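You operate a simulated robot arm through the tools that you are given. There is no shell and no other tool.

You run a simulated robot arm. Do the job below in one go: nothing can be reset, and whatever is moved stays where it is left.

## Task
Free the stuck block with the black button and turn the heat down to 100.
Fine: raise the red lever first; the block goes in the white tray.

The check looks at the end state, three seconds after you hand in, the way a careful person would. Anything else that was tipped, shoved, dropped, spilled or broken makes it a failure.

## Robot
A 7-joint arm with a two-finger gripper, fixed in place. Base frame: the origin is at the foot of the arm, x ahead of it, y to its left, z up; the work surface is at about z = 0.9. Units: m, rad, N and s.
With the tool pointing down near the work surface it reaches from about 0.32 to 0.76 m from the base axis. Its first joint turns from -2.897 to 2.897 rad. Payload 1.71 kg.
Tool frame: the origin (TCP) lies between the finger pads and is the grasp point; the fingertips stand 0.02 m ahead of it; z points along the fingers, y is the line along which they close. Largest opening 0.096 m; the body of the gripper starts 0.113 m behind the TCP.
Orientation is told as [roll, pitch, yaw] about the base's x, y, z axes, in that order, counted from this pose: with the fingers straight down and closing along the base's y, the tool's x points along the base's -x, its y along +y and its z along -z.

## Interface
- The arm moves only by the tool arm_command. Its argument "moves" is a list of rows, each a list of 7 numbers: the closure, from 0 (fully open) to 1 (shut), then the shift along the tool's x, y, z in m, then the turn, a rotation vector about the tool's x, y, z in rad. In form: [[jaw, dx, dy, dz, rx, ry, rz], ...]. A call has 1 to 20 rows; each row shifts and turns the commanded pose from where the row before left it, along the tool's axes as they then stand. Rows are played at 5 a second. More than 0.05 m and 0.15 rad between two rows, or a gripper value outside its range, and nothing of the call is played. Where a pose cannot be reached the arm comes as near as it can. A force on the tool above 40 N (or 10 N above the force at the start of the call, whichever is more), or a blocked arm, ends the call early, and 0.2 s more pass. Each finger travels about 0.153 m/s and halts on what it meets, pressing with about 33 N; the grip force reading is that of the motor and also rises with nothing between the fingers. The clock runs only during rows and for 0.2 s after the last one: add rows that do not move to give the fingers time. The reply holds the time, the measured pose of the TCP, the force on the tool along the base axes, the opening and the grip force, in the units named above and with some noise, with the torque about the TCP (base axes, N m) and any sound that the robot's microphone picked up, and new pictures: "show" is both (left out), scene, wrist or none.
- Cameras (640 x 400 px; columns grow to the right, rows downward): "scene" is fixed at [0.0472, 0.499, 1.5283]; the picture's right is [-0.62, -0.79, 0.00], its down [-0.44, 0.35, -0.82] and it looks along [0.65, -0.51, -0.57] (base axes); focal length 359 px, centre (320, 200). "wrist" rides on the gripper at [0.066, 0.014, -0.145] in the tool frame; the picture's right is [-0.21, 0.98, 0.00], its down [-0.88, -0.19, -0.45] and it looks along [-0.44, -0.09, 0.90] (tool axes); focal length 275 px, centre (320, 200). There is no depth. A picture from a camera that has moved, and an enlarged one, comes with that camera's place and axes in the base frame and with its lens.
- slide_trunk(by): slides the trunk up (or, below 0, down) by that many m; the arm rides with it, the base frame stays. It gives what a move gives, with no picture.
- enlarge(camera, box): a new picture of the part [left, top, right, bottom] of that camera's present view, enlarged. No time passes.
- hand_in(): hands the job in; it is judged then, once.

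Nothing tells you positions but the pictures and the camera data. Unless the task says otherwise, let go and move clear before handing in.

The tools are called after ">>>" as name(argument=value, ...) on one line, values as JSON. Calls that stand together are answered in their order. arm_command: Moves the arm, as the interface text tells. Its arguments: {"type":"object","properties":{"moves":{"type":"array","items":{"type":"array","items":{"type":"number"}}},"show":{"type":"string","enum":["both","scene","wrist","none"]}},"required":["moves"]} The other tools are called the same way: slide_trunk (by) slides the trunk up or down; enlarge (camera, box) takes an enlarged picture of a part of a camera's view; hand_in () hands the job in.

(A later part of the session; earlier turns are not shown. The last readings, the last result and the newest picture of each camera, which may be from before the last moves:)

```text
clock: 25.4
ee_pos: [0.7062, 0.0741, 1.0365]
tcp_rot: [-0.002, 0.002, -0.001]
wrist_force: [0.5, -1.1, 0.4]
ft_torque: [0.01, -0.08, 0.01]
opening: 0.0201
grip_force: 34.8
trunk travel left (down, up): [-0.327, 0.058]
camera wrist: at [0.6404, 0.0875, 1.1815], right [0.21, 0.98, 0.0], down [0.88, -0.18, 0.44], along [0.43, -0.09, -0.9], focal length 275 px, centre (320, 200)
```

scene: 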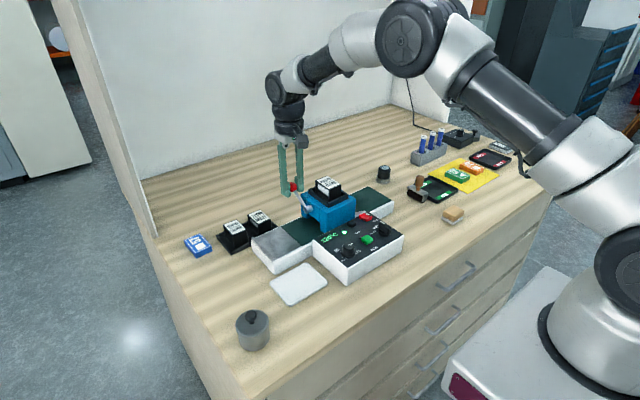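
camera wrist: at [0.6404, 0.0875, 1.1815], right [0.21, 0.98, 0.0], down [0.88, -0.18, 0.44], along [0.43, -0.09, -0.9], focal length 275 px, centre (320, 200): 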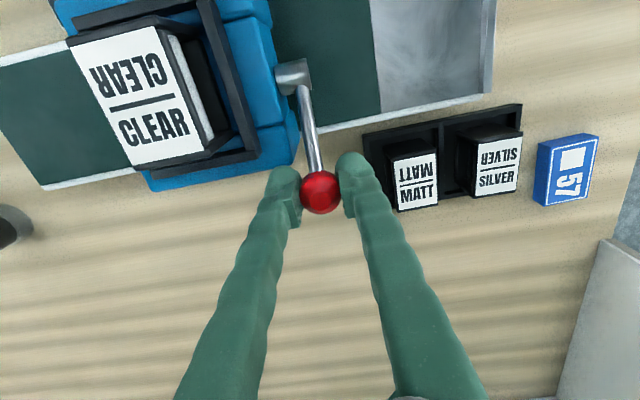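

Re-gripped. Now I'll follow the wider arc in small steps.

>>> arm_command(moves=[[0.9, 0.0016, 0, -0.0026, 0, 0, 0], [0.9, 0.0018, 0, -0.0025, 0, 0, 0], [0.9, 0.0018, 0, -0.0024, 0, 0, 0], [0.9, 0.0019, 0, -0.0023, 0, 0, 0], [0.9, 0, 0, 0, 0, 0, 0]])

```text
clock: 26.5
ee_pos: [0.6775, 0.0727, 1.0629]
tcp_rot: [-0.001, -0.021, 0.001]
wrist_force: [-1.0, 0.8, 1.6]
ft_torque: [0.01, -0.15, 0.01]
opening: 0.0001
grip_force: 28.7
trunk travel left (down, up): [-0.327, 0.058]
stopped in row 5: the force on the tool passed its limit at 40 N (the readings are from after the stop); the commanded pose is now the measured one
camera wrist: at [0.6074, 0.087, 1.2062], right [0.2, 0.98, 0.0], down [0.87, -0.18, 0.46], along [0.45, -0.09, -0.89], focal length 275 px, centre (320, 200)
```

scene: 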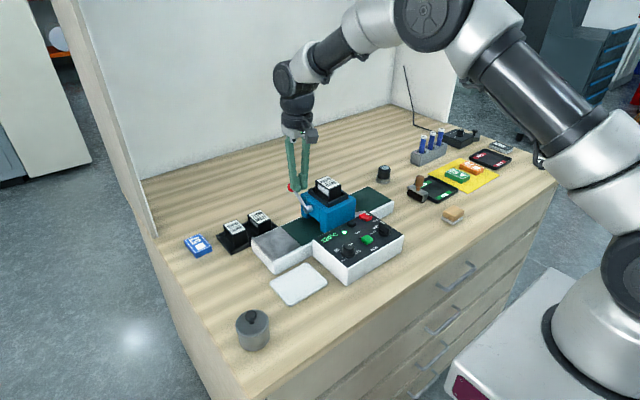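
wrist: 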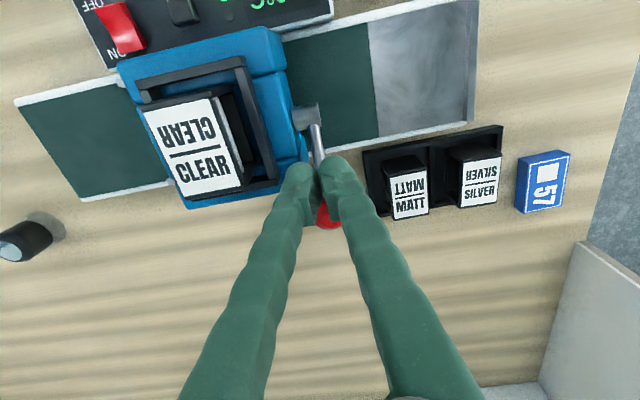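

>>> enlarge(camera="scene", box=[270, 150, 350, 230])

>>> enlarge(camera="wrist", box=[240, 80, 400, 240])

```text
5.00 times, centred on (310, 190) of scene
camera zoom: at [0.0472, 0.499, 1.5283], right [-0.62, -0.79, 0.0], down [-0.44, 0.35, -0.82], along [0.65, -0.51, -0.57], focal length 1794 px, centre (370, 250)
```

zoom: 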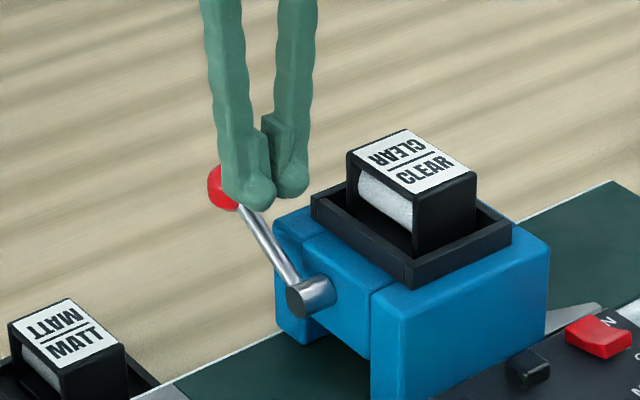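

```text
2.50 times, centred on (320, 160) of wrist
camera zoom: at [0.6074, 0.087, 1.2062], right [0.2, 0.98, 0.0], down [0.87, -0.18, 0.46], along [0.45, -0.09, -0.89], focal length 688 px, centre (320, 300)
```

zoom: 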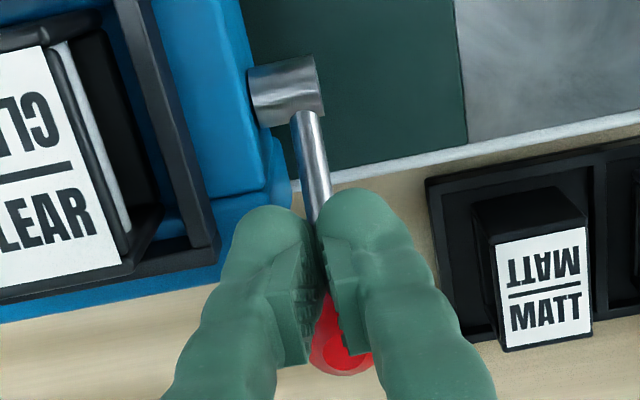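

The lever didn't move at all under about 40 N, and it stays at roughly 35°, so I take that as its upper stop and count it as raised. Next I'll retreat upward and position the closed fingers above the black BACK button at about (0.556, −0.002).

>>> arm_command(moves=[[1, 0, 0, -0.015, 0, 0.01, 0], [1, 0.005, 0, -0.015, 0, 0.01, 0], [1, 0.03, 0, 0, 0, 0, 0], [1, 0.03, 0, 0, 0, 0, 0], [1, 0.03, 0, 0, 0, 0, 0], [1, 0.026, 0, 0, 0, 0, 0], [1, 0, -0.025, 0, 0, 0, 0], [1, 0, -0.025, 0, 0, 0, 0], [1, 0, -0.025, 0, 0, 0, 0], [1, 0, 0, 0, 0, 0, 0], [1, 0, 0, 0, 0, 0, 0]])

```text
clock: 28.9
ee_pos: [0.5605, -0.0017, 1.086]
tcp_rot: [0.0, 0.01, 0.0]
wrist_force: [0.2, -0.1, 0.5]
ft_torque: [0.03, -0.01, 0.02]
opening: 0.0002
grip_force: 29.5
trunk travel left (down, up): [-0.327, 0.058]
camera wrist: at [0.4965, 0.0115, 1.2312], right [0.21, 0.98, 0.0], down [0.88, -0.18, 0.44], along [0.43, -0.09, -0.9], focal length 275 px, centre (320, 200)
```

scene: 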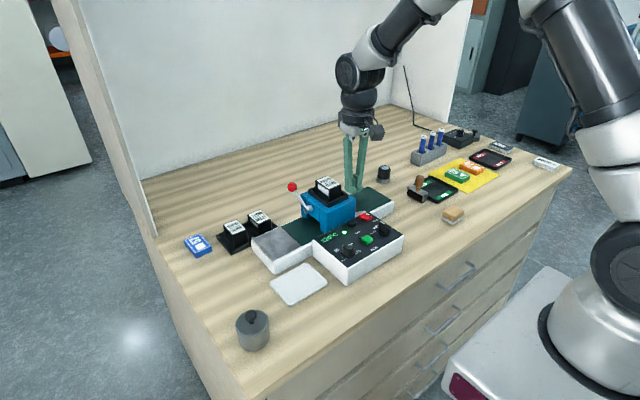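
wrist: 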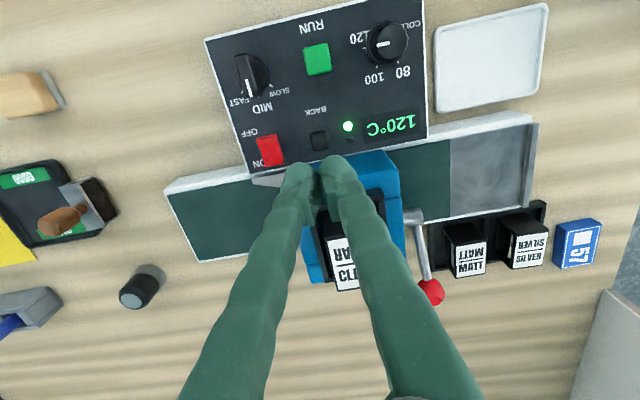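

>>> arm_command(moves=[[1, 0.003, 0, 0.03, 0, -0.01, 0], [1, 0, 0, 0.03, 0, 0, 0], [1, 0, 0, 0.02, 0, 0, 0], [1, 0, 0, 0, 0, 0, 0], [1, 0, 0, 0, 0, 0, 0]])

```text
clock: 30.1
ee_pos: [0.5578, -0.002, 1.0045]
tcp_rot: [0.001, -0.003, -0.001]
wrist_force: [-0.3, -0.3, 0.1]
ft_torque: [0.0, -0.02, -0.01]
opening: 0.0002
grip_force: 29.5
trunk travel left (down, up): [-0.327, 0.058]
camera wrist: at [0.4907, 0.0125, 1.1499], right [0.21, 0.98, 0.0], down [0.88, -0.18, 0.45], along [0.44, -0.09, -0.89], focal length 275 px, centre (320, 200)
```

scene: 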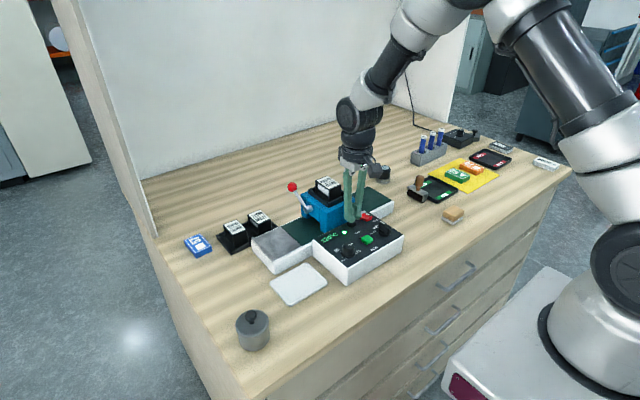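
wrist: 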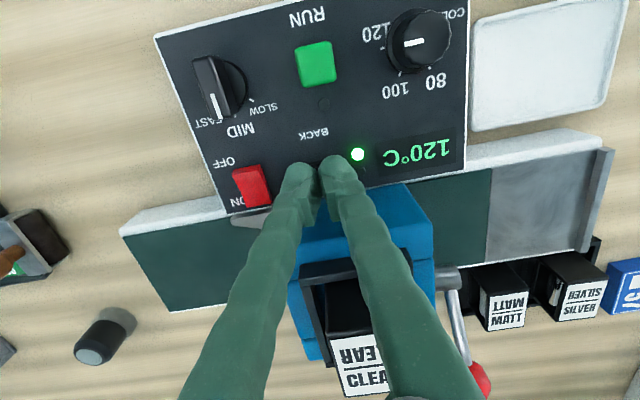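

>>> arm_command(moves=[[1, 0, 0, 0.007, 0, 0, 0], [1, 0, 0, 0.005, 0, 0, 0], [1, 0, 0, 0.003, 0, 0, 0], [1, 0, 0, 0, 0, 0, 0]], show="scene")

>>> enlarge(camera="scene", box=[310, 180, 400, 250])

```text
clock: 31.1
ee_pos: [0.5584, -0.0007, 0.9912]
tcp_rot: [0.0, -0.002, 0.0]
wrist_force: [-0.6, 0.4, 2.0]
ft_torque: [-0.01, -0.02, 0.0]
opening: 0.0063
grip_force: 29.4
trunk travel left (down, up): [-0.327, 0.058]
heard: click
```

scene: 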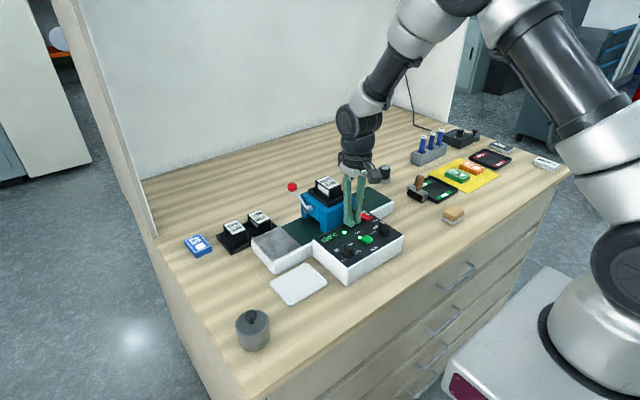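

```text
5.71 times, centred on (355, 215) of scene
camera zoom: at [0.0472, 0.499, 1.5283], right [-0.62, -0.79, 0.0], down [-0.44, 0.35, -0.82], along [0.65, -0.51, -0.57], focal length 2050 px, centre (120, 114)
```

zoom: 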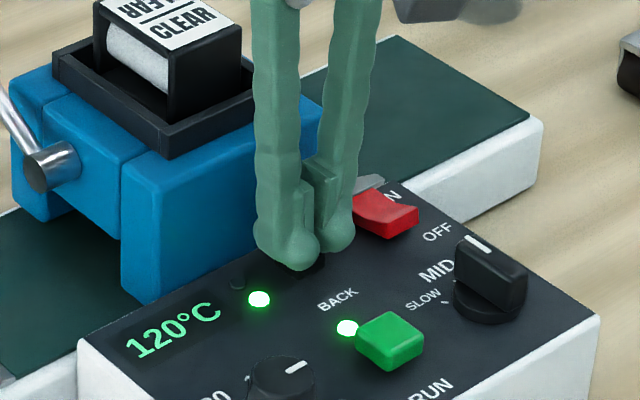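

I heard a click and an LED near RUN came on, so the belt is running. I'll hold for a moment and watch for the block.

>>> arm_command(moves=[[1, 0, 0, 0, 0, 0, 0], [1, 0, 0, 0, 0, 0, 0], [1, 0, 0, 0, 0, 0, 0], [1, 0, 0, 0, 0, 0, 0]])

>>> enlarge(camera="scene", box=[290, 160, 410, 260])

>>> enlarge(camera="wrist", box=[120, 130, 440, 330])

```text
clock: 32.1
ee_pos: [0.5584, -0.0012, 0.9899]
tcp_rot: [0.0, -0.002, -0.001]
wrist_force: [0.1, -0.9, 0.8]
ft_torque: [0.01, 0.01, -0.01]
opening: 0.006
grip_force: 29.8
trunk travel left (down, up): [-0.327, 0.058]
camera wrist: at [0.4912, 0.0122, 1.1354], right [0.21, 0.98, 0.0], down [0.88, -0.18, 0.45], along [0.44, -0.09, -0.89], focal length 275 px, centre (320, 200)
```

scene: 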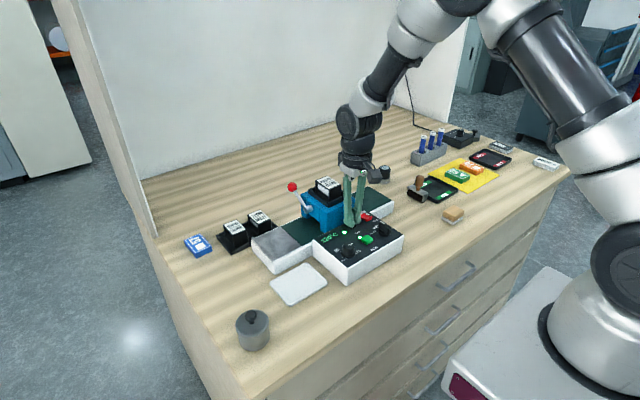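
wrist: 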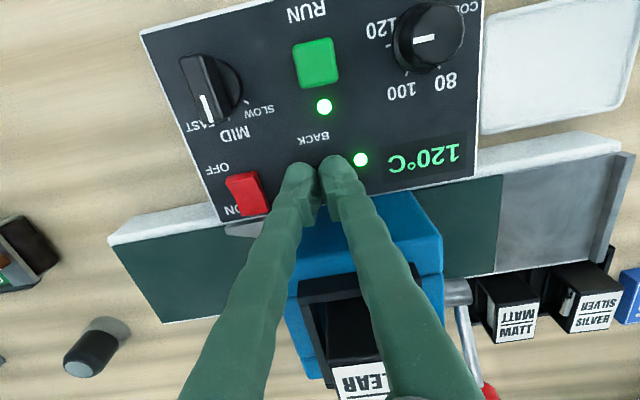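

```text
4.00 times, centred on (350, 210) of scene
camera zoom: at [0.0472, 0.499, 1.5283], right [-0.62, -0.79, 0.0], down [-0.44, 0.35, -0.82], along [0.65, -0.51, -0.57], focal length 1435 px, centre (200, 160)
```

zoom: 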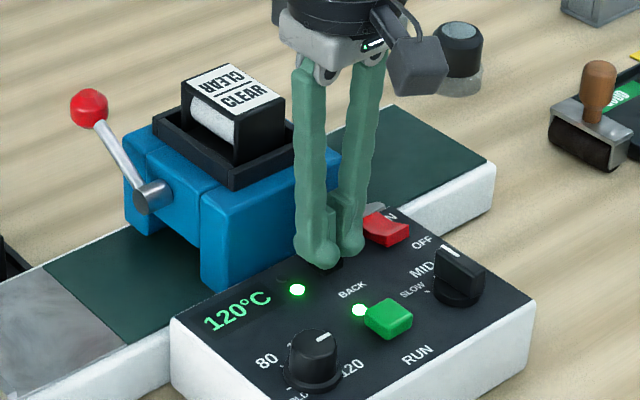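

```text
2.00 times, centred on (280, 230) of wrist
camera zoom: at [0.4912, 0.0122, 1.1354], right [0.21, 0.98, 0.0], down [0.88, -0.18, 0.45], along [0.44, -0.09, -0.89], focal length 551 px, centre (400, 140)
```

zoom: 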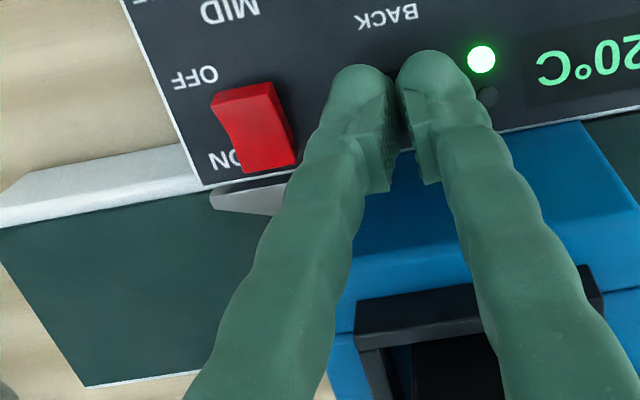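

>>> arm_command(moves=[[1, 0, 0, -0.01, 0, 0, 0], [1, 0, 0, -0.02, 0, 0, 0], [1, 0.02, -0.02, -0.03, 0, 0, 0], [1, 0.02, -0.03, -0.02, 0, 0, 0], [1, 0, 0, 0, 0, 0, 0]])

>>> enlarge(camera="scene", box=[290, 160, 410, 260])

>>> enlarge(camera="wrist", box=[160, 30, 480, 230])

```text
clock: 33.3
ee_pos: [0.5176, -0.0521, 1.0717]
tcp_rot: [0.0, -0.001, 0.001]
wrist_force: [1.0, -0.1, 0.2]
ft_torque: [0.0, 0.01, -0.01]
opening: 0.0
grip_force: 29.2
trunk travel left (down, up): [-0.327, 0.058]
camera wrist: at [0.4509, -0.039, 1.2163], right [0.21, 0.98, 0.0], down [0.88, -0.18, 0.45], along [0.44, -0.09, -0.9], focal length 275 px, centre (320, 200)
```

scene: 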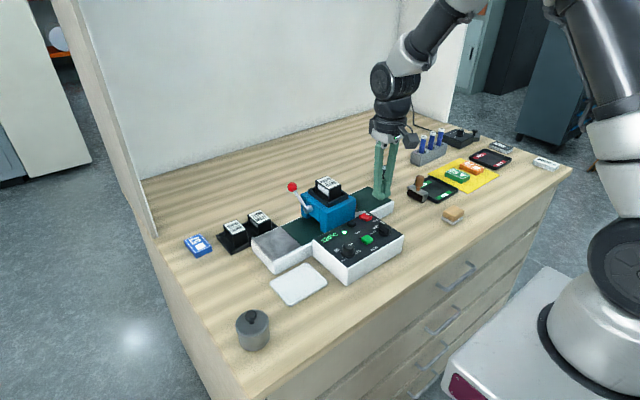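
wrist: 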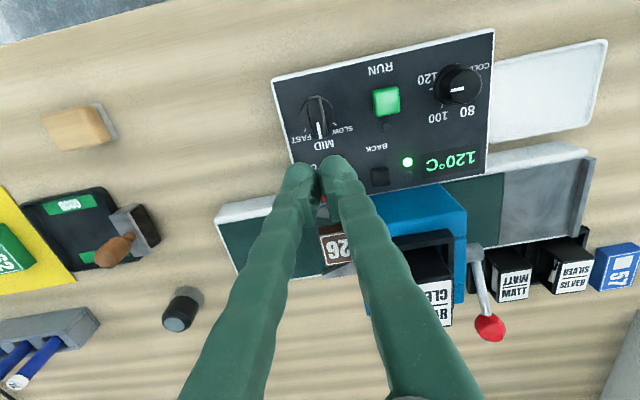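

```text
4.00 times, centred on (350, 210) of scene
camera zoom: at [0.0472, 0.499, 1.5283], right [-0.62, -0.79, 0.0], down [-0.44, 0.35, -0.82], along [0.65, -0.51, -0.57], focal length 1435 px, centre (200, 160)
```

zoom: 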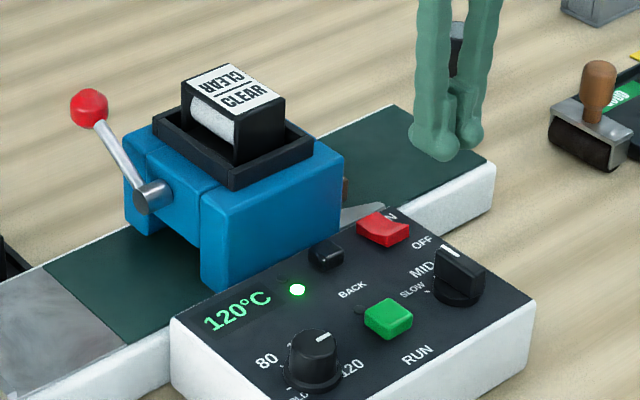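

```text
2.00 times, centred on (320, 130) of wrist
camera zoom: at [0.4509, -0.039, 1.2163], right [0.21, 0.98, 0.0], down [0.88, -0.18, 0.45], along [0.44, -0.09, -0.9], focal length 551 px, centre (320, 340)
```

zoom: 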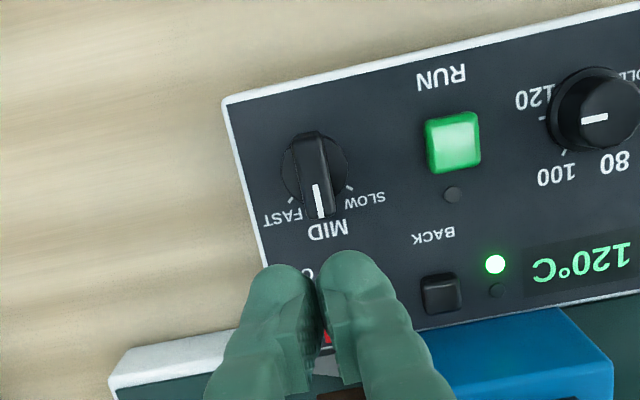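

A brown block marked "26" has started to come out on the right side, and the run LED went off on release, so BACK is hold-to-run. I'll look at how far out it is.

>>> arm_command(moves=[[1, 0, -0.04, 0, 0, 0, 0], [1, 0, -0.04, 0, 0, 0, 0], [1, 0, 0, 0, 0, 0, 0]], show="wrist")

>>> enlarge(camera="wrist", box=[280, 140, 480, 300])

```text
clock: 34.1
ee_pos: [0.5162, -0.1342, 1.0713]
tcp_rot: [-0.002, -0.002, -0.001]
wrist_force: [-0.4, 0.4, 0.0]
ft_torque: [0.0, 0.01, 0.0]
opening: 0.0001
grip_force: 29.5
trunk travel left (down, up): [-0.327, 0.058]
camera wrist: at [0.4493, -0.1206, 1.2149], right [0.21, 0.98, 0.0], down [0.88, -0.18, 0.45], along [0.44, -0.09, -0.89], focal length 275 px, centre (320, 200)
```

wrist: 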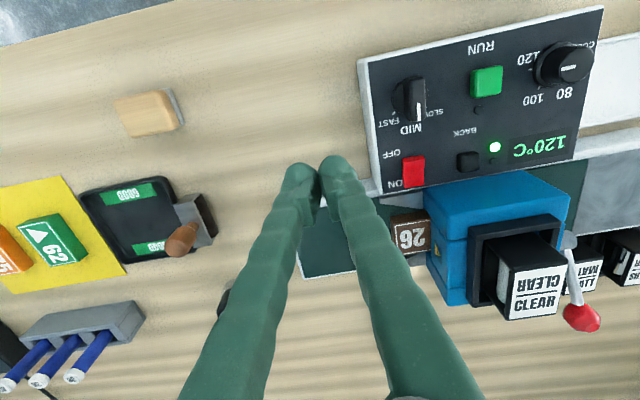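

```text
2.50 times, centred on (380, 220) of wrist
camera zoom: at [0.4493, -0.1206, 1.2149], right [0.21, 0.98, 0.0], down [0.88, -0.18, 0.45], along [0.44, -0.09, -0.89], focal length 688 px, centre (170, 150)
```

zoom: 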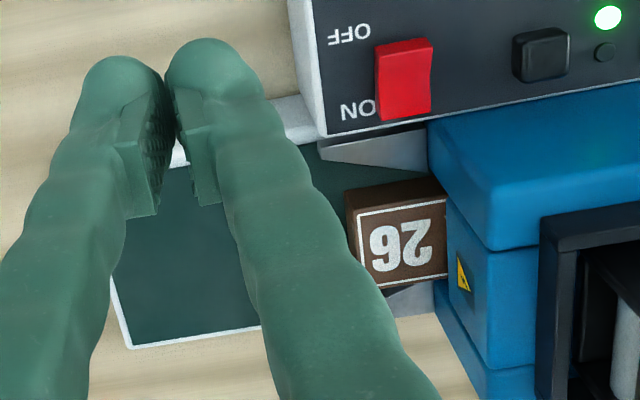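

The block is mostly out but sits right beside the housing. I'll hold BACK for about another second so it clears and can be grasped.

>>> arm_command(moves=[[1, 0, 0.045, 0, 0, 0, 0], [1, 0, 0.045, 0, 0, 0, 0], [1, -0.02, 0.043, 0, 0, 0, 0], [1, -0.022, 0, 0.04, 0, 0, 0], [1, 0, 0, 0.025, 0, 0, 0], [1, 0, 0, 0, 0, 0, 0]], show="none")

```text
clock: 35.5
ee_pos: [0.5578, 0.0001, 1.0064]
tcp_rot: [0.0, 0.0, 0.002]
wrist_force: [0.3, 1.3, 0.7]
ft_torque: [0.03, 0.03, 0.04]
opening: 0.0001
grip_force: 29.1
trunk travel left (down, up): [-0.327, 0.058]
```

>>> arm_command(moves=[[1, 0, -0.001, 0.009, 0, 0, 0], [1, 0, 0, 0.008, 0, 0, 0], [1, 0, 0, 0, 0, 0, 0], [1, 0, 0, 0, 0, 0, 0], [1, 0, 0, 0, 0, 0, 0]], show="scene")

>>> enlarge(camera="scene", box=[290, 160, 410, 260])

```text
clock: 36.7
ee_pos: [0.5581, -0.0003, 0.991]
tcp_rot: [-0.001, -0.002, 0.0]
wrist_force: [0.8, 0.2, 3.3]
ft_torque: [-0.03, -0.03, 0.01]
opening: 0.0062
grip_force: 29.4
trunk travel left (down, up): [-0.327, 0.058]
heard: click
```

scene: 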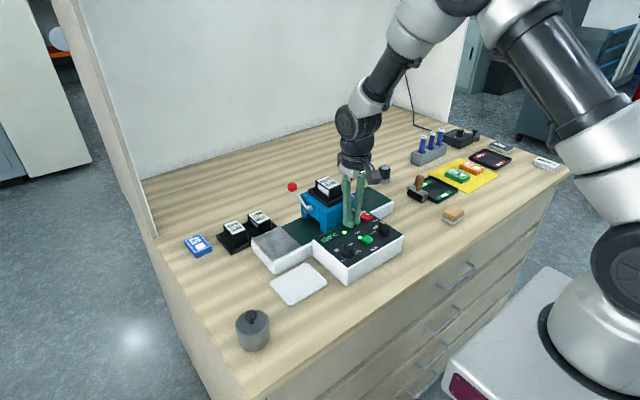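

```text
4.00 times, centred on (350, 210) of scene
camera zoom: at [0.0472, 0.499, 1.5283], right [-0.62, -0.79, 0.0], down [-0.44, 0.35, -0.82], along [0.65, -0.51, -0.57], focal length 1435 px, centre (200, 160)
```

zoom: 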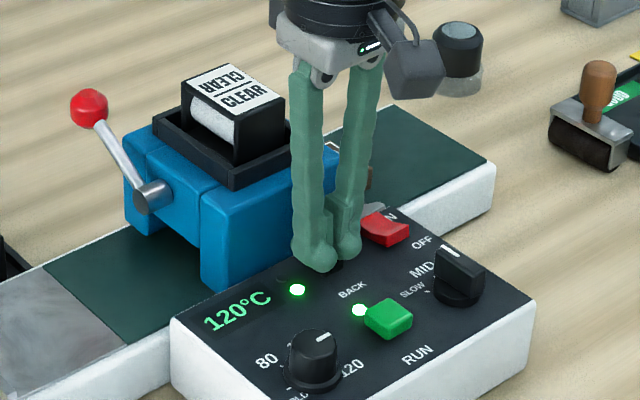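

>>> arm_command(moves=[[1, 0, 0, 0, 0, 0, 0], [1, 0, 0, 0, 0, 0, 0], [1, 0, 0, -0.015, 0, 0, 0], [1, 0, 0, -0.03, 0, 0, 0], [1, 0.025, 0.02, -0.03, 0, 0, 0], [1, 0, 0, 0, 0, 0, 0]])

>>> enlarge(camera="scene", box=[290, 160, 410, 260])

>>> enlarge(camera="wrist", box=[140, 70, 460, 270])

```text
clock: 38.1
ee_pos: [0.5358, 0.0211, 1.0653]
tcp_rot: [0.0, 0.0, 0.0]
wrist_force: [0.4, 0.6, 0.2]
ft_torque: [0.03, 0.08, 0.01]
opening: 0.0001
grip_force: 29.1
trunk travel left (down, up): [-0.327, 0.058]
camera wrist: at [0.4691, 0.0356, 1.2098], right [0.21, 0.98, 0.0], down [0.88, -0.18, 0.45], along [0.44, -0.09, -0.9], focal length 275 px, centre (320, 200)
```

scene: 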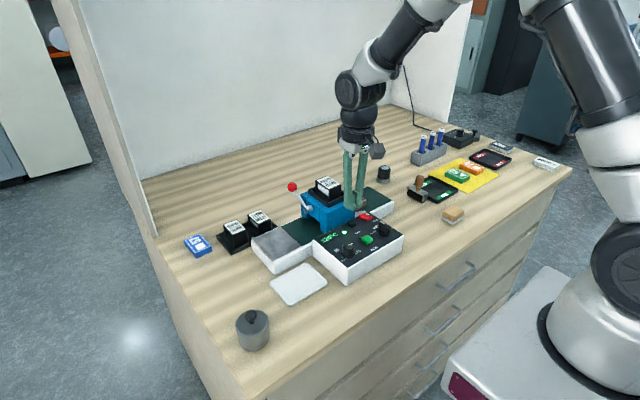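
wrist: 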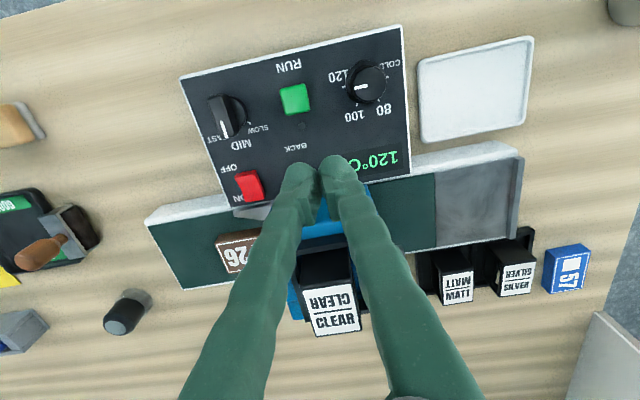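

```text
4.00 times, centred on (350, 210) of scene
camera zoom: at [0.0472, 0.499, 1.5283], right [-0.62, -0.79, 0.0], down [-0.44, 0.35, -0.82], along [0.65, -0.51, -0.57], focal length 1435 px, centre (200, 160)
```

zoom: 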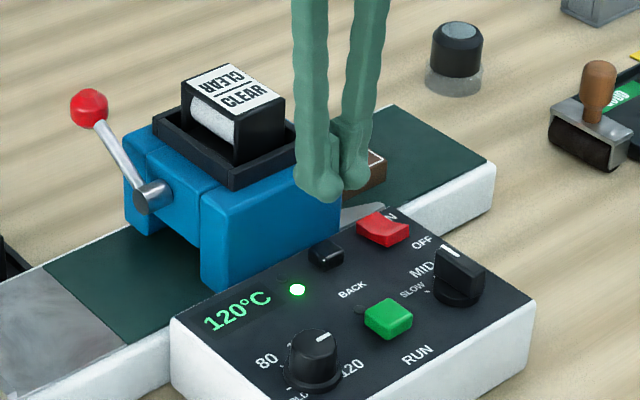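

```text
2.00 times, centred on (300, 170) of wrist
camera zoom: at [0.4691, 0.0356, 1.2098], right [0.21, 0.98, 0.0], down [0.88, -0.18, 0.45], along [0.44, -0.09, -0.9], focal length 551 px, centre (360, 260)
```

zoom: 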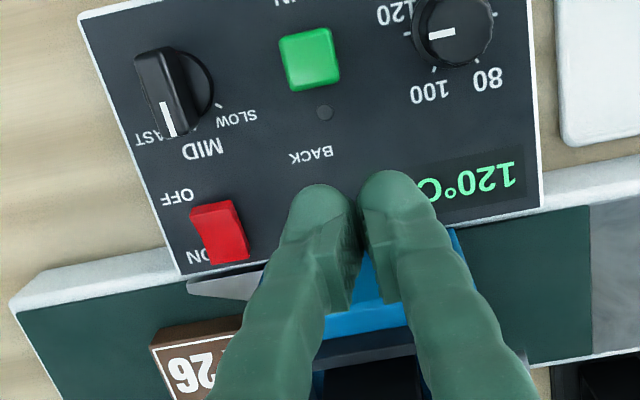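

The block is further out now. I'll move over with the fingers open to measure it.

>>> arm_command(moves=[[0.5, 0, -0.035, -0.01, 0, 0, 0], [0.2, 0, -0.04, -0.02, 0, 0, 0], [0, 0, -0.03, -0.01, 0, 0, 0], [0, 0, 0, 0, 0, 0, 0], [0, 0, 0, 0, 0, 0, 0]])

>>> enlarge(camera="scene", box=[330, 165, 410, 225])

>>> enlarge(camera="wrist", box=[220, 120, 420, 250])

```text
clock: 39.3
ee_pos: [0.5349, -0.0855, 1.1052]
tcp_rot: [0.001, -0.001, 0.002]
wrist_force: [-0.1, -0.1, 0.2]
ft_torque: [-0.02, 0.01, 0.04]
opening: 0.096
grip_force: 0.1
trunk travel left (down, up): [-0.327, 0.058]
camera wrist: at [0.4681, -0.071, 1.2503], right [0.21, 0.98, 0.0], down [0.88, -0.18, 0.45], along [0.44, -0.09, -0.89], focal length 275 px, centre (320, 200)
```

scene: 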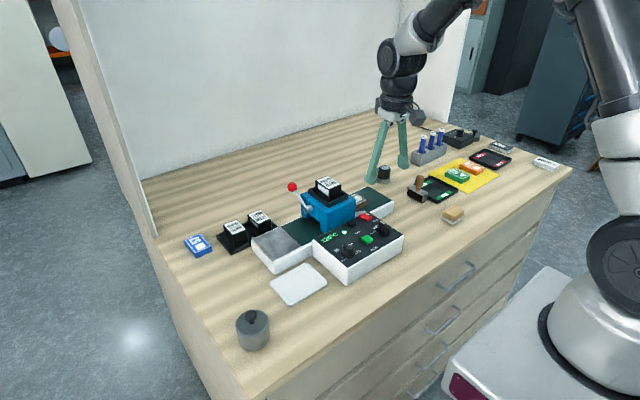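
wrist: 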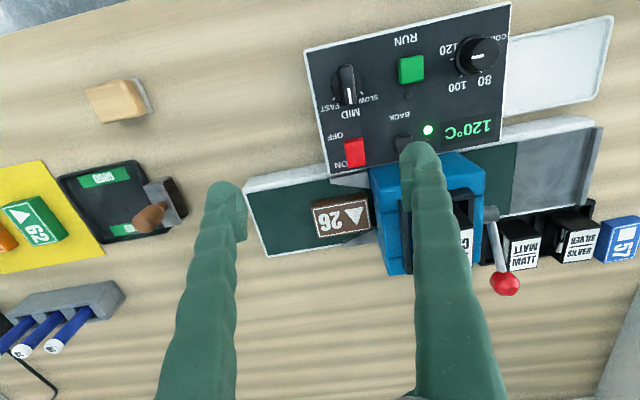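

```text
6.67 times, centred on (370, 195) of scene
camera zoom: at [0.0472, 0.499, 1.5283], right [-0.62, -0.79, 0.0], down [-0.44, 0.35, -0.82], along [0.65, -0.51, -0.57], focal length 2392 px, centre (-13, 233)
```

zoom: 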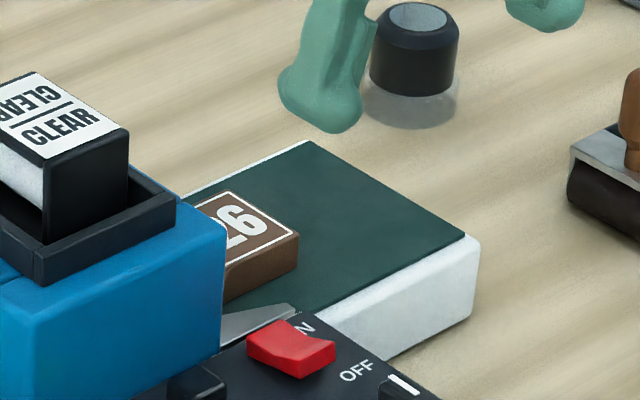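

```text
3.08 times, centred on (320, 185) of wrist
camera zoom: at [0.4681, -0.071, 1.2503], right [0.21, 0.98, 0.0], down [0.88, -0.18, 0.45], along [0.44, -0.09, -0.89], focal length 847 px, centre (320, 246)
```

zoom: 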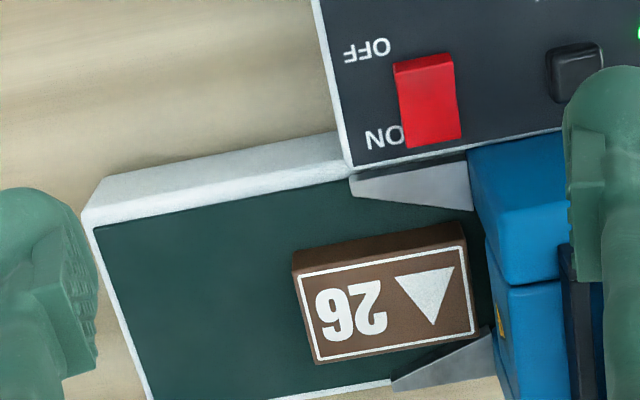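

The block, about 66 × 41 × 20 mm, now spans y from −0.113 to −0.047 with its top at z = 0.96, and it still sits between the guide wedges. I'll hold BACK for about 1.6 s more so its middle clears the guides.

>>> arm_command(moves=[[0.4, 0, 0.03, 0, 0, 0, 0], [0.8, -0.01, 0.03, 0, 0, 0, 0], [1, -0.012, 0.025, 0, 0, 0, 0], [1, 0, 0, 0.04, 0, 0, 0], [1, 0, 0, 0.04, 0, 0, 0], [1, 0, 0, 0.019, 0, 0, 0], [1, 0, 0, 0, 0, 0, 0]], show="none")

```text
clock: 40.9
ee_pos: [0.5542, 0.0007, 1.0057]
tcp_rot: [0.0, -0.002, 0.002]
wrist_force: [0.0, -0.3, -0.1]
ft_torque: [0.0, 0.01, -0.03]
opening: 0.0003
grip_force: 29.3
trunk travel left (down, up): [-0.327, 0.058]
```

>>> arm_command(moves=[[1, -0.003, -0.001, 0.009, 0, 0, 0], [1, 0, 0, 0.007, 0, 0, 0], [1, 0, 0, 0, 0, 0, 0], [1, 0, 0, 0, 0, 0, 0], [1, 0, 0, 0, 0, 0, 0], [1, 0, 0, 0, 0, 0, 0], [1, 0, 0, 0, 0, 0, 0], [1, 0, 0, -0.02, 0, 0, 0], [1, 0, 0, -0.03, 0, 0, 0], [1, 0.012, -0.025, -0.03, 0, 0, 0], [0.6, 0.01, -0.04, -0.02, 0, 0, 0], [0, 0, -0.04, 0, 0, 0, 0], [0, 0, 0, 0, 0, 0, 0], [0, 0, 0, 0, 0, 0, 0]])

>>> enlarge(camera="scene", box=[330, 165, 410, 225])

>>> enlarge(camera="wrist", box=[220, 120, 420, 250])

```text
clock: 43.9
ee_pos: [0.5362, -0.1069, 1.0876]
tcp_rot: [0.0, -0.002, -0.001]
wrist_force: [-0.3, -0.7, 0.5]
ft_torque: [0.01, 0.01, 0.01]
opening: 0.0959
grip_force: 0.0
trunk travel left (down, up): [-0.327, 0.058]
heard: click
camera wrist: at [0.4701, -0.0921, 1.2328], right [0.21, 0.98, 0.0], down [0.88, -0.18, 0.45], along [0.44, -0.09, -0.89], focal length 275 px, centre (320, 200)
```

scene: 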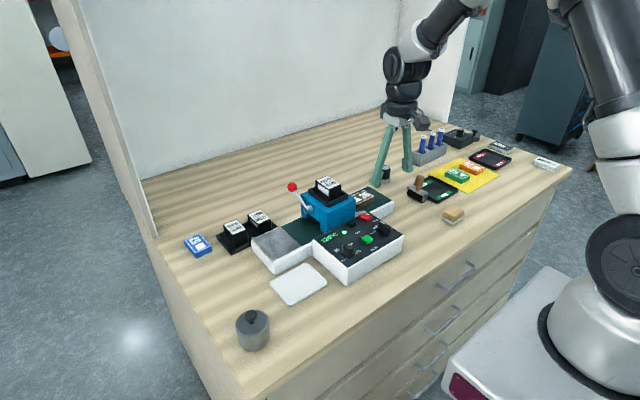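
wrist: 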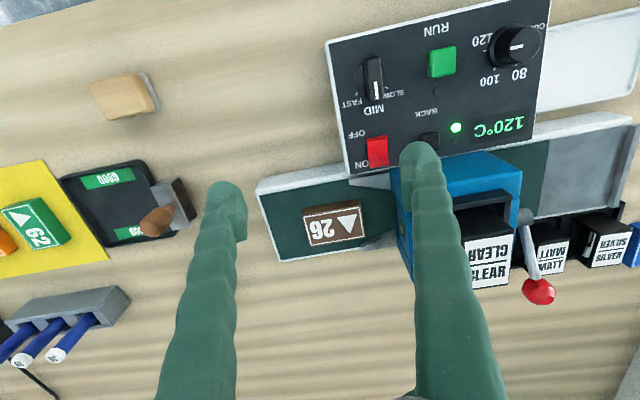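

```text
6.67 times, centred on (370, 195) of scene
camera zoom: at [0.0472, 0.499, 1.5283], right [-0.62, -0.79, 0.0], down [-0.44, 0.35, -0.82], along [0.65, -0.51, -0.57], focal length 2392 px, centre (-13, 233)
```

zoom: 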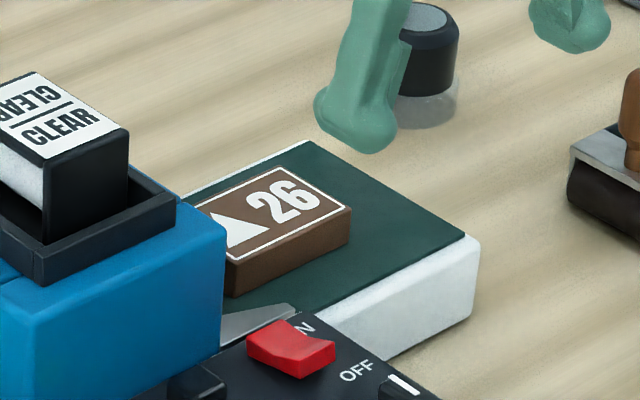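

```text
3.08 times, centred on (320, 185) of wrist
camera zoom: at [0.4701, -0.0921, 1.2328], right [0.21, 0.98, 0.0], down [0.88, -0.18, 0.45], along [0.44, -0.09, -0.89], focal length 847 px, centre (320, 246)
```

zoom: 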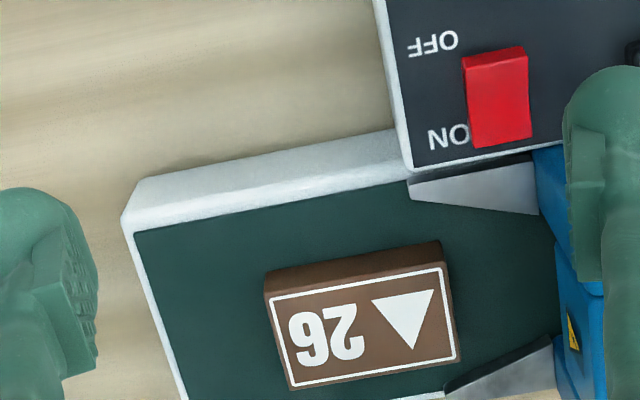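

The block's middle, at about (0.639, −0.111), is clear of the guides. I'll turn the gripper by 90° so it closes along x across the 41 mm width, with the camera on the outer side.

>>> arm_command(moves=[[0.33, 0, 0, 0, 0, 0, -0.1428], [0.33, 0, 0, 0, 0, 0, -0.1428], [0.33, 0, 0, 0, 0, 0, -0.1428], [0.33, 0, 0, 0, 0, 0, -0.1428], [0.33, 0, 0, 0, 0, 0, -0.1428], [0.33, 0, 0, 0, 0, 0, -0.1428], [0.33, 0, 0, 0, 0, 0, -0.1428], [0.33, 0, 0, 0, 0, 0, -0.1428], [0.33, 0, 0, 0, 0, 0, -0.1428], [0.33, 0, 0, 0, 0, 0, -0.1428], [0.33, 0, 0, 0, 0, 0, -0.1428], [0.33, 0, 0, 0, 0, 0, 0], [0.33, 0, 0, 0, 0, 0, 0]])

```text
clock: 46.7
ee_pos: [0.5371, -0.1072, 1.0884]
tcp_rot: [0.0, 0.002, 1.57]
wrist_force: [0.0, 0.1, 0.4]
ft_torque: [-0.02, 0.0, 0.0]
opening: 0.064
grip_force: 0.0
trunk travel left (down, up): [-0.327, 0.058]
camera wrist: at [0.5226, -0.1714, 1.2344], right [-0.98, 0.21, 0.0], down [0.18, 0.88, 0.44], along [0.09, 0.43, -0.9], focal length 275 px, centre (320, 200)
```

scene: 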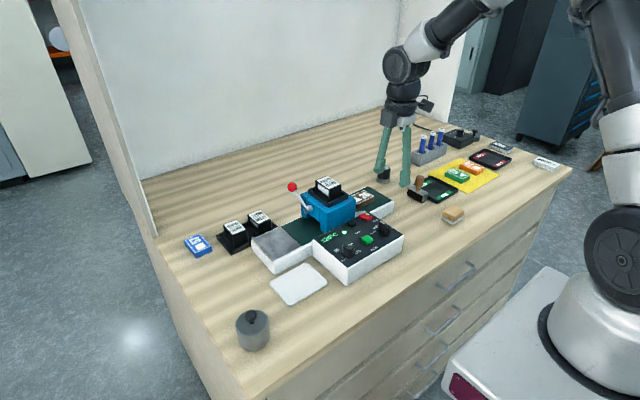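
wrist: 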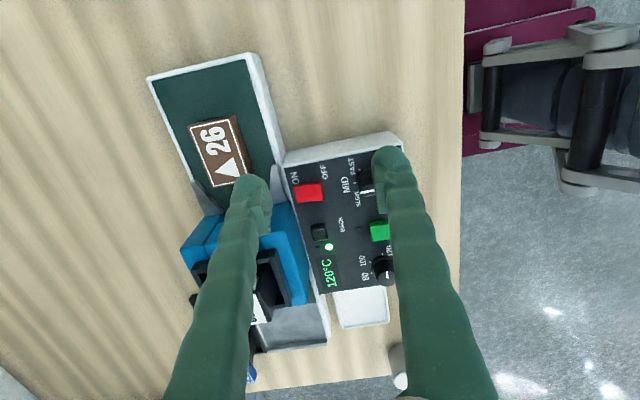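

>>> arm_command(moves=[[0.33, 0.002, -0.034, 0, 0, 0, 0], [0.33, 0.002, -0.034, 0, 0, 0, 0], [0.33, 0, -0.034, 0, 0, 0, 0], [0.33, 0, 0, 0.03, 0, 0, 0], [0.33, 0, 0, 0.03, 0, 0, 0], [0.33, 0, 0, 0, 0, 0, 0], [0.33, 0, 0, 0, 0, 0, 0]])

>>> enlarge(camera="scene", box=[330, 155, 410, 225])

```text
clock: 48.3
ee_pos: [0.6392, -0.1075, 1.0282]
tcp_rot: [-0.001, 0.001, 1.572]
wrist_force: [-0.1, 0.3, -0.2]
ft_torque: [-0.03, 0.01, -0.01]
opening: 0.0643
grip_force: 0.0
trunk travel left (down, up): [-0.327, 0.058]
camera wrist: at [0.6252, -0.1733, 1.1734], right [-0.98, 0.21, 0.0], down [0.18, 0.88, 0.44], along [0.09, 0.43, -0.9], focal length 275 px, centre (320, 200)
```

scene: 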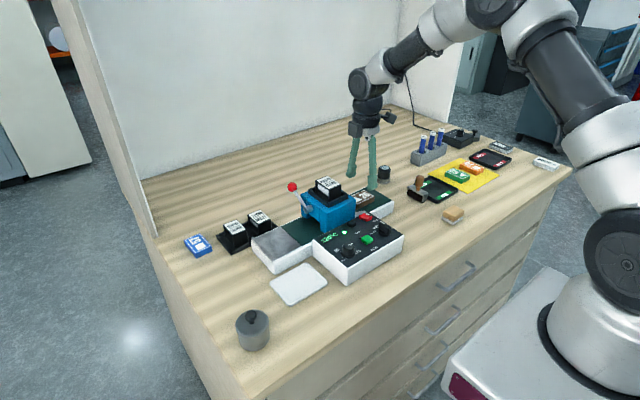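
wrist: 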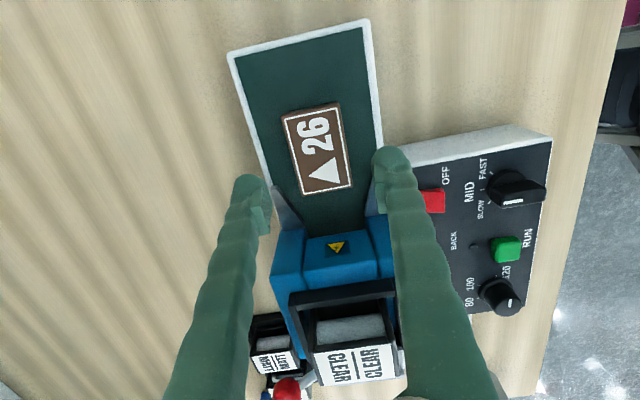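

```text
5.71 times, centred on (370, 190) of scene
camera zoom: at [0.0472, 0.499, 1.5283], right [-0.62, -0.79, 0.0], down [-0.44, 0.35, -0.82], along [0.65, -0.51, -0.57], focal length 2050 px, centre (34, 257)
```

zoom: 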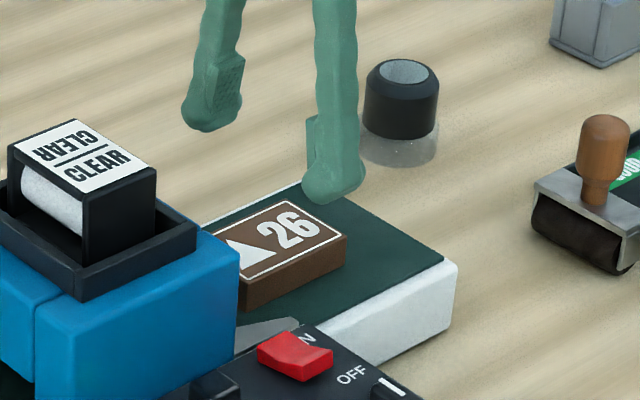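

The block's centre is confirmed at about (0.639, −0.113). I'll shift slightly and descend to grip.

>>> arm_command(moves=[[0.33, 0.004, 0, 0.02, 0, 0, 0], [0.33, 0, 0, 0.02, 0, 0, 0], [0.33, 0, 0, 0.014, 0, 0, 0], [0.33, 0, 0, 0.0085, 0, 0, 0], [0.33, 0, 0, 0, 0, 0, 0], [0.33, 0, 0, 0, 0, 0, 0]])

>>> enlarge(camera="scene", box=[330, 155, 410, 225])

```text
clock: 49.7
ee_pos: [0.6416, -0.1135, 0.967]
tcp_rot: [-0.001, 0.0, 1.571]
wrist_force: [0.2, -0.6, 0.6]
ft_torque: [0.01, -0.01, 0.02]
opening: 0.0644
grip_force: 0.1
trunk travel left (down, up): [-0.327, 0.058]
camera wrist: at [0.6263, -0.1793, 1.1125], right [-0.98, 0.21, 0.0], down [0.18, 0.88, 0.44], along [0.09, 0.43, -0.9], focal length 275 px, centre (320, 200)
```

scene: 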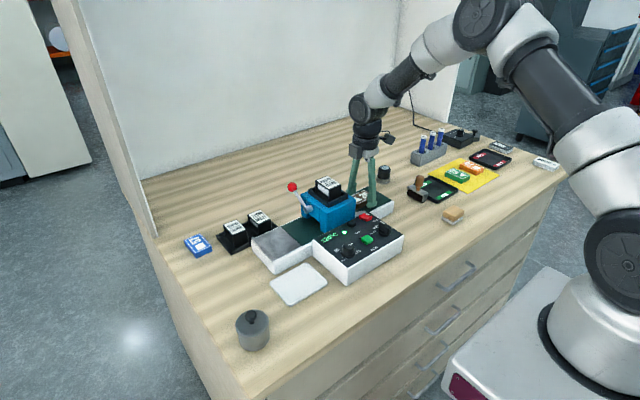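
wrist: 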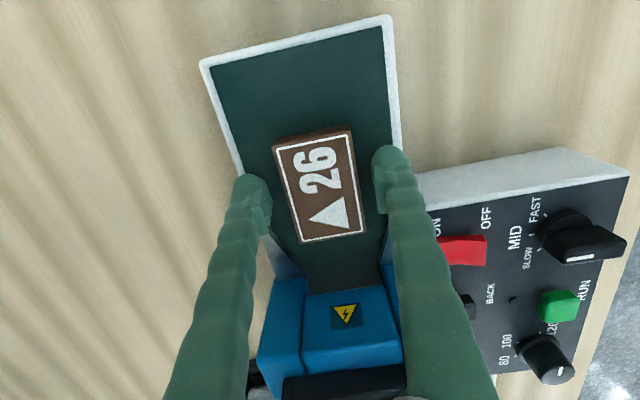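

```text
5.71 times, centred on (370, 190) of scene
camera zoom: at [0.0472, 0.499, 1.5283], right [-0.62, -0.79, 0.0], down [-0.44, 0.35, -0.82], along [0.65, -0.51, -0.57], focal length 2050 px, centre (34, 257)
```

zoom: 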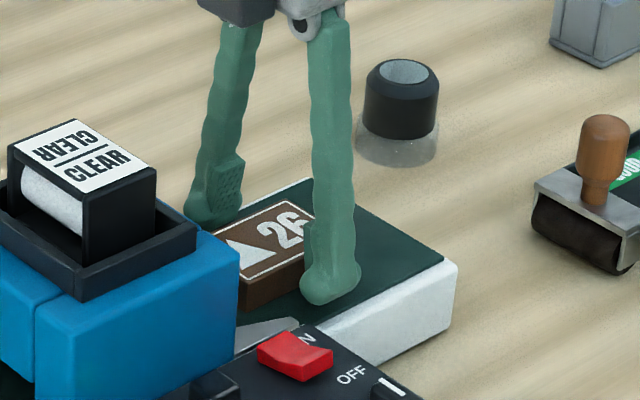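

>>> arm_command(moves=[[0.33, 0, 0, 0.002, 0, 0, 0], [0.5, 0, 0, 0, 0, 0, 0], [0.7, 0, 0, 0, 0, 0, 0], [0.7, 0, 0, 0, 0, 0, 0], [0.7, 0, 0, 0, 0, 0, 0]])

```text
clock: 50.9
ee_pos: [0.6401, -0.1139, 0.9645]
tcp_rot: [-0.002, -0.001, 1.571]
wrist_force: [0.0, -0.7, -0.3]
ft_torque: [0.0, 0.02, 0.0]
opening: 0.0432
grip_force: 32.8
trunk travel left (down, up): [-0.327, 0.058]
camera wrist: at [0.6259, -0.1794, 1.1101], right [-0.98, 0.21, 0.0], down [0.18, 0.88, 0.44], along [0.09, 0.43, -0.9], focal length 275 px, centre (320, 200)
```

scene: 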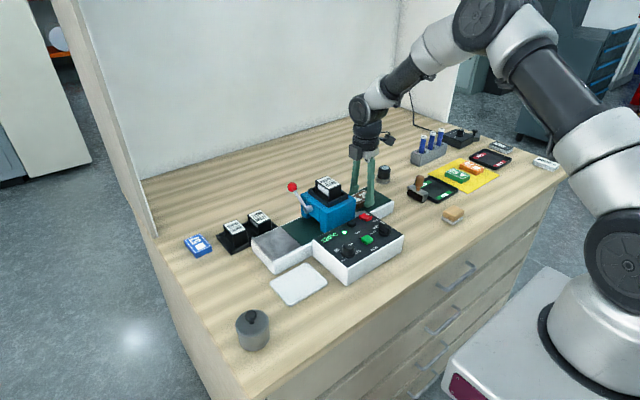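
wrist: 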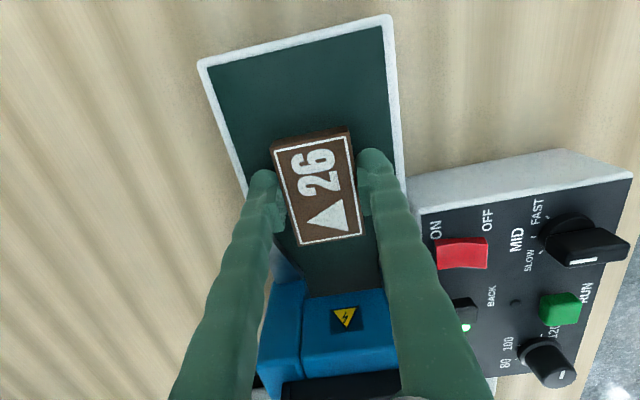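

Gripped at 0.043 m. I'll lift straight up, bring it back over the panel, and carry it to the tray at about (0.5245, 0.186).

>>> arm_command(moves=[[0.7, 0, 0, -0.03, 0, 0, 0], [0.7, 0, 0, -0.04, 0, 0, 0], [0.7, 0, 0, -0.04, 0, 0, 0], [0.7, 0, 0.03, 0, 0, 0, 0], [0.7, 0, 0.03, 0, 0, 0, 0], [0.7, 0, 0.03, 0, 0, 0, 0], [0.7, 0, 0.025, 0, 0, 0, 0], [0.7, 0, 0, 0, 0, 0, 0]])

```text
clock: 52.7
ee_pos: [0.5268, -0.1146, 1.077]
tcp_rot: [-0.001, 0.001, 1.569]
wrist_force: [-0.3, -1.1, -0.7]
ft_torque: [-0.01, 0.01, 0.03]
opening: 0.0434
grip_force: 33.3
trunk travel left (down, up): [-0.327, 0.058]
camera wrist: at [0.5115, -0.1798, 1.2214], right [-0.98, 0.21, 0.0], down [0.18, 0.88, 0.44], along [0.09, 0.43, -0.9], focal length 275 px, centre (320, 200)
```

scene: 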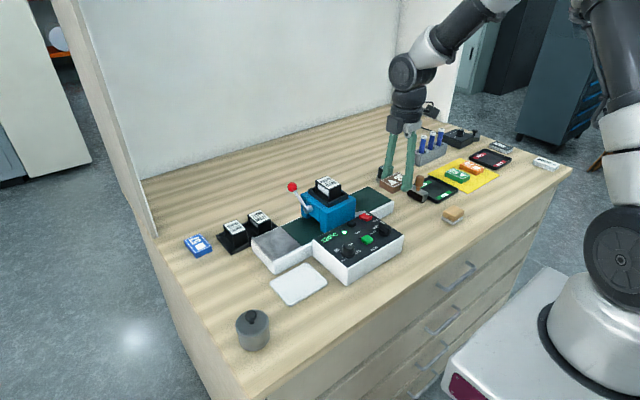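
wrist: 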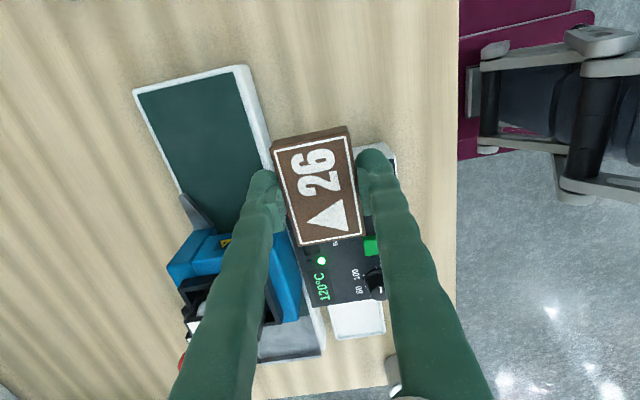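

The block is held securely. Now I'll carry it along +y to above the tray.

>>> arm_command(moves=[[0.7, -0.04, 0, 0, 0, 0, 0], [0.7, -0.045, 0, 0, 0, 0, 0], [0.7, -0.045, 0, 0, 0, 0, 0], [0.7, -0.045, 0, 0, 0, 0, 0], [0.7, -0.045, 0, 0, 0, 0, 0], [0.7, -0.045, 0, 0, 0, 0, 0], [0.7, -0.036, 0, 0, 0, 0, 0], [0.7, 0, 0, 0, 0, 0, 0], [0.7, 0, 0, 0, 0, 0, 0]])

>>> enlarge(camera="scene", box=[230, 190, 370, 320])

```text
clock: 54.7
ee_pos: [0.525, 0.1876, 1.0736]
tcp_rot: [-0.001, 0.002, 1.572]
wrist_force: [0.6, -0.1, -1.5]
ft_torque: [-0.02, -0.02, 0.0]
opening: 0.0435
grip_force: 32.6
trunk travel left (down, up): [-0.327, 0.058]
camera wrist: at [0.5107, 0.1221, 1.2181], right [-0.98, 0.21, 0.0], down [0.18, 0.88, 0.44], along [0.09, 0.43, -0.9], focal length 275 px, centre (320, 200)
```

scene: 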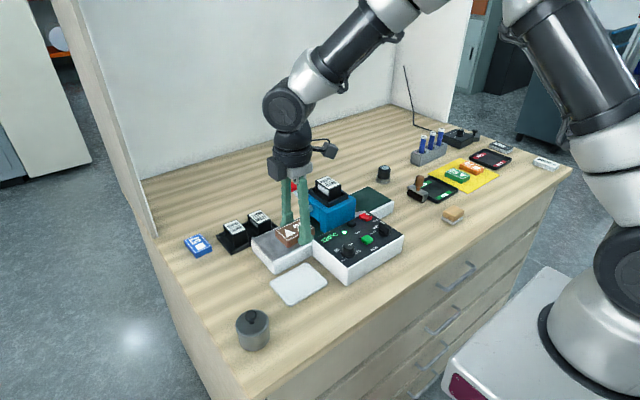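
wrist: 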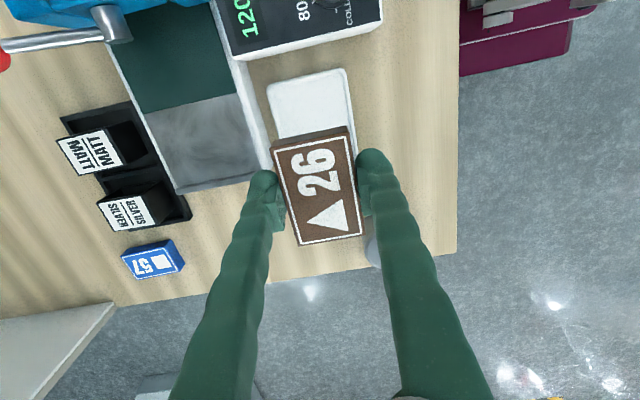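

```text
3.08 times, centred on (300, 255) of scene
camera zoom: at [0.0472, 0.499, 1.5283], right [-0.62, -0.79, 0.0], down [-0.44, 0.35, -0.82], along [0.65, -0.51, -0.57], focal length 1104 px, centre (382, 31)
```

zoom: 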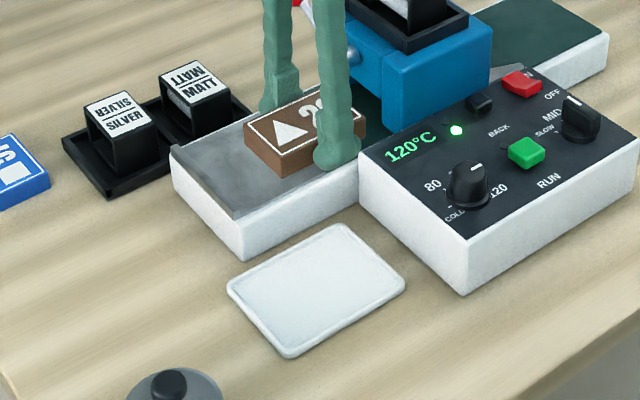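

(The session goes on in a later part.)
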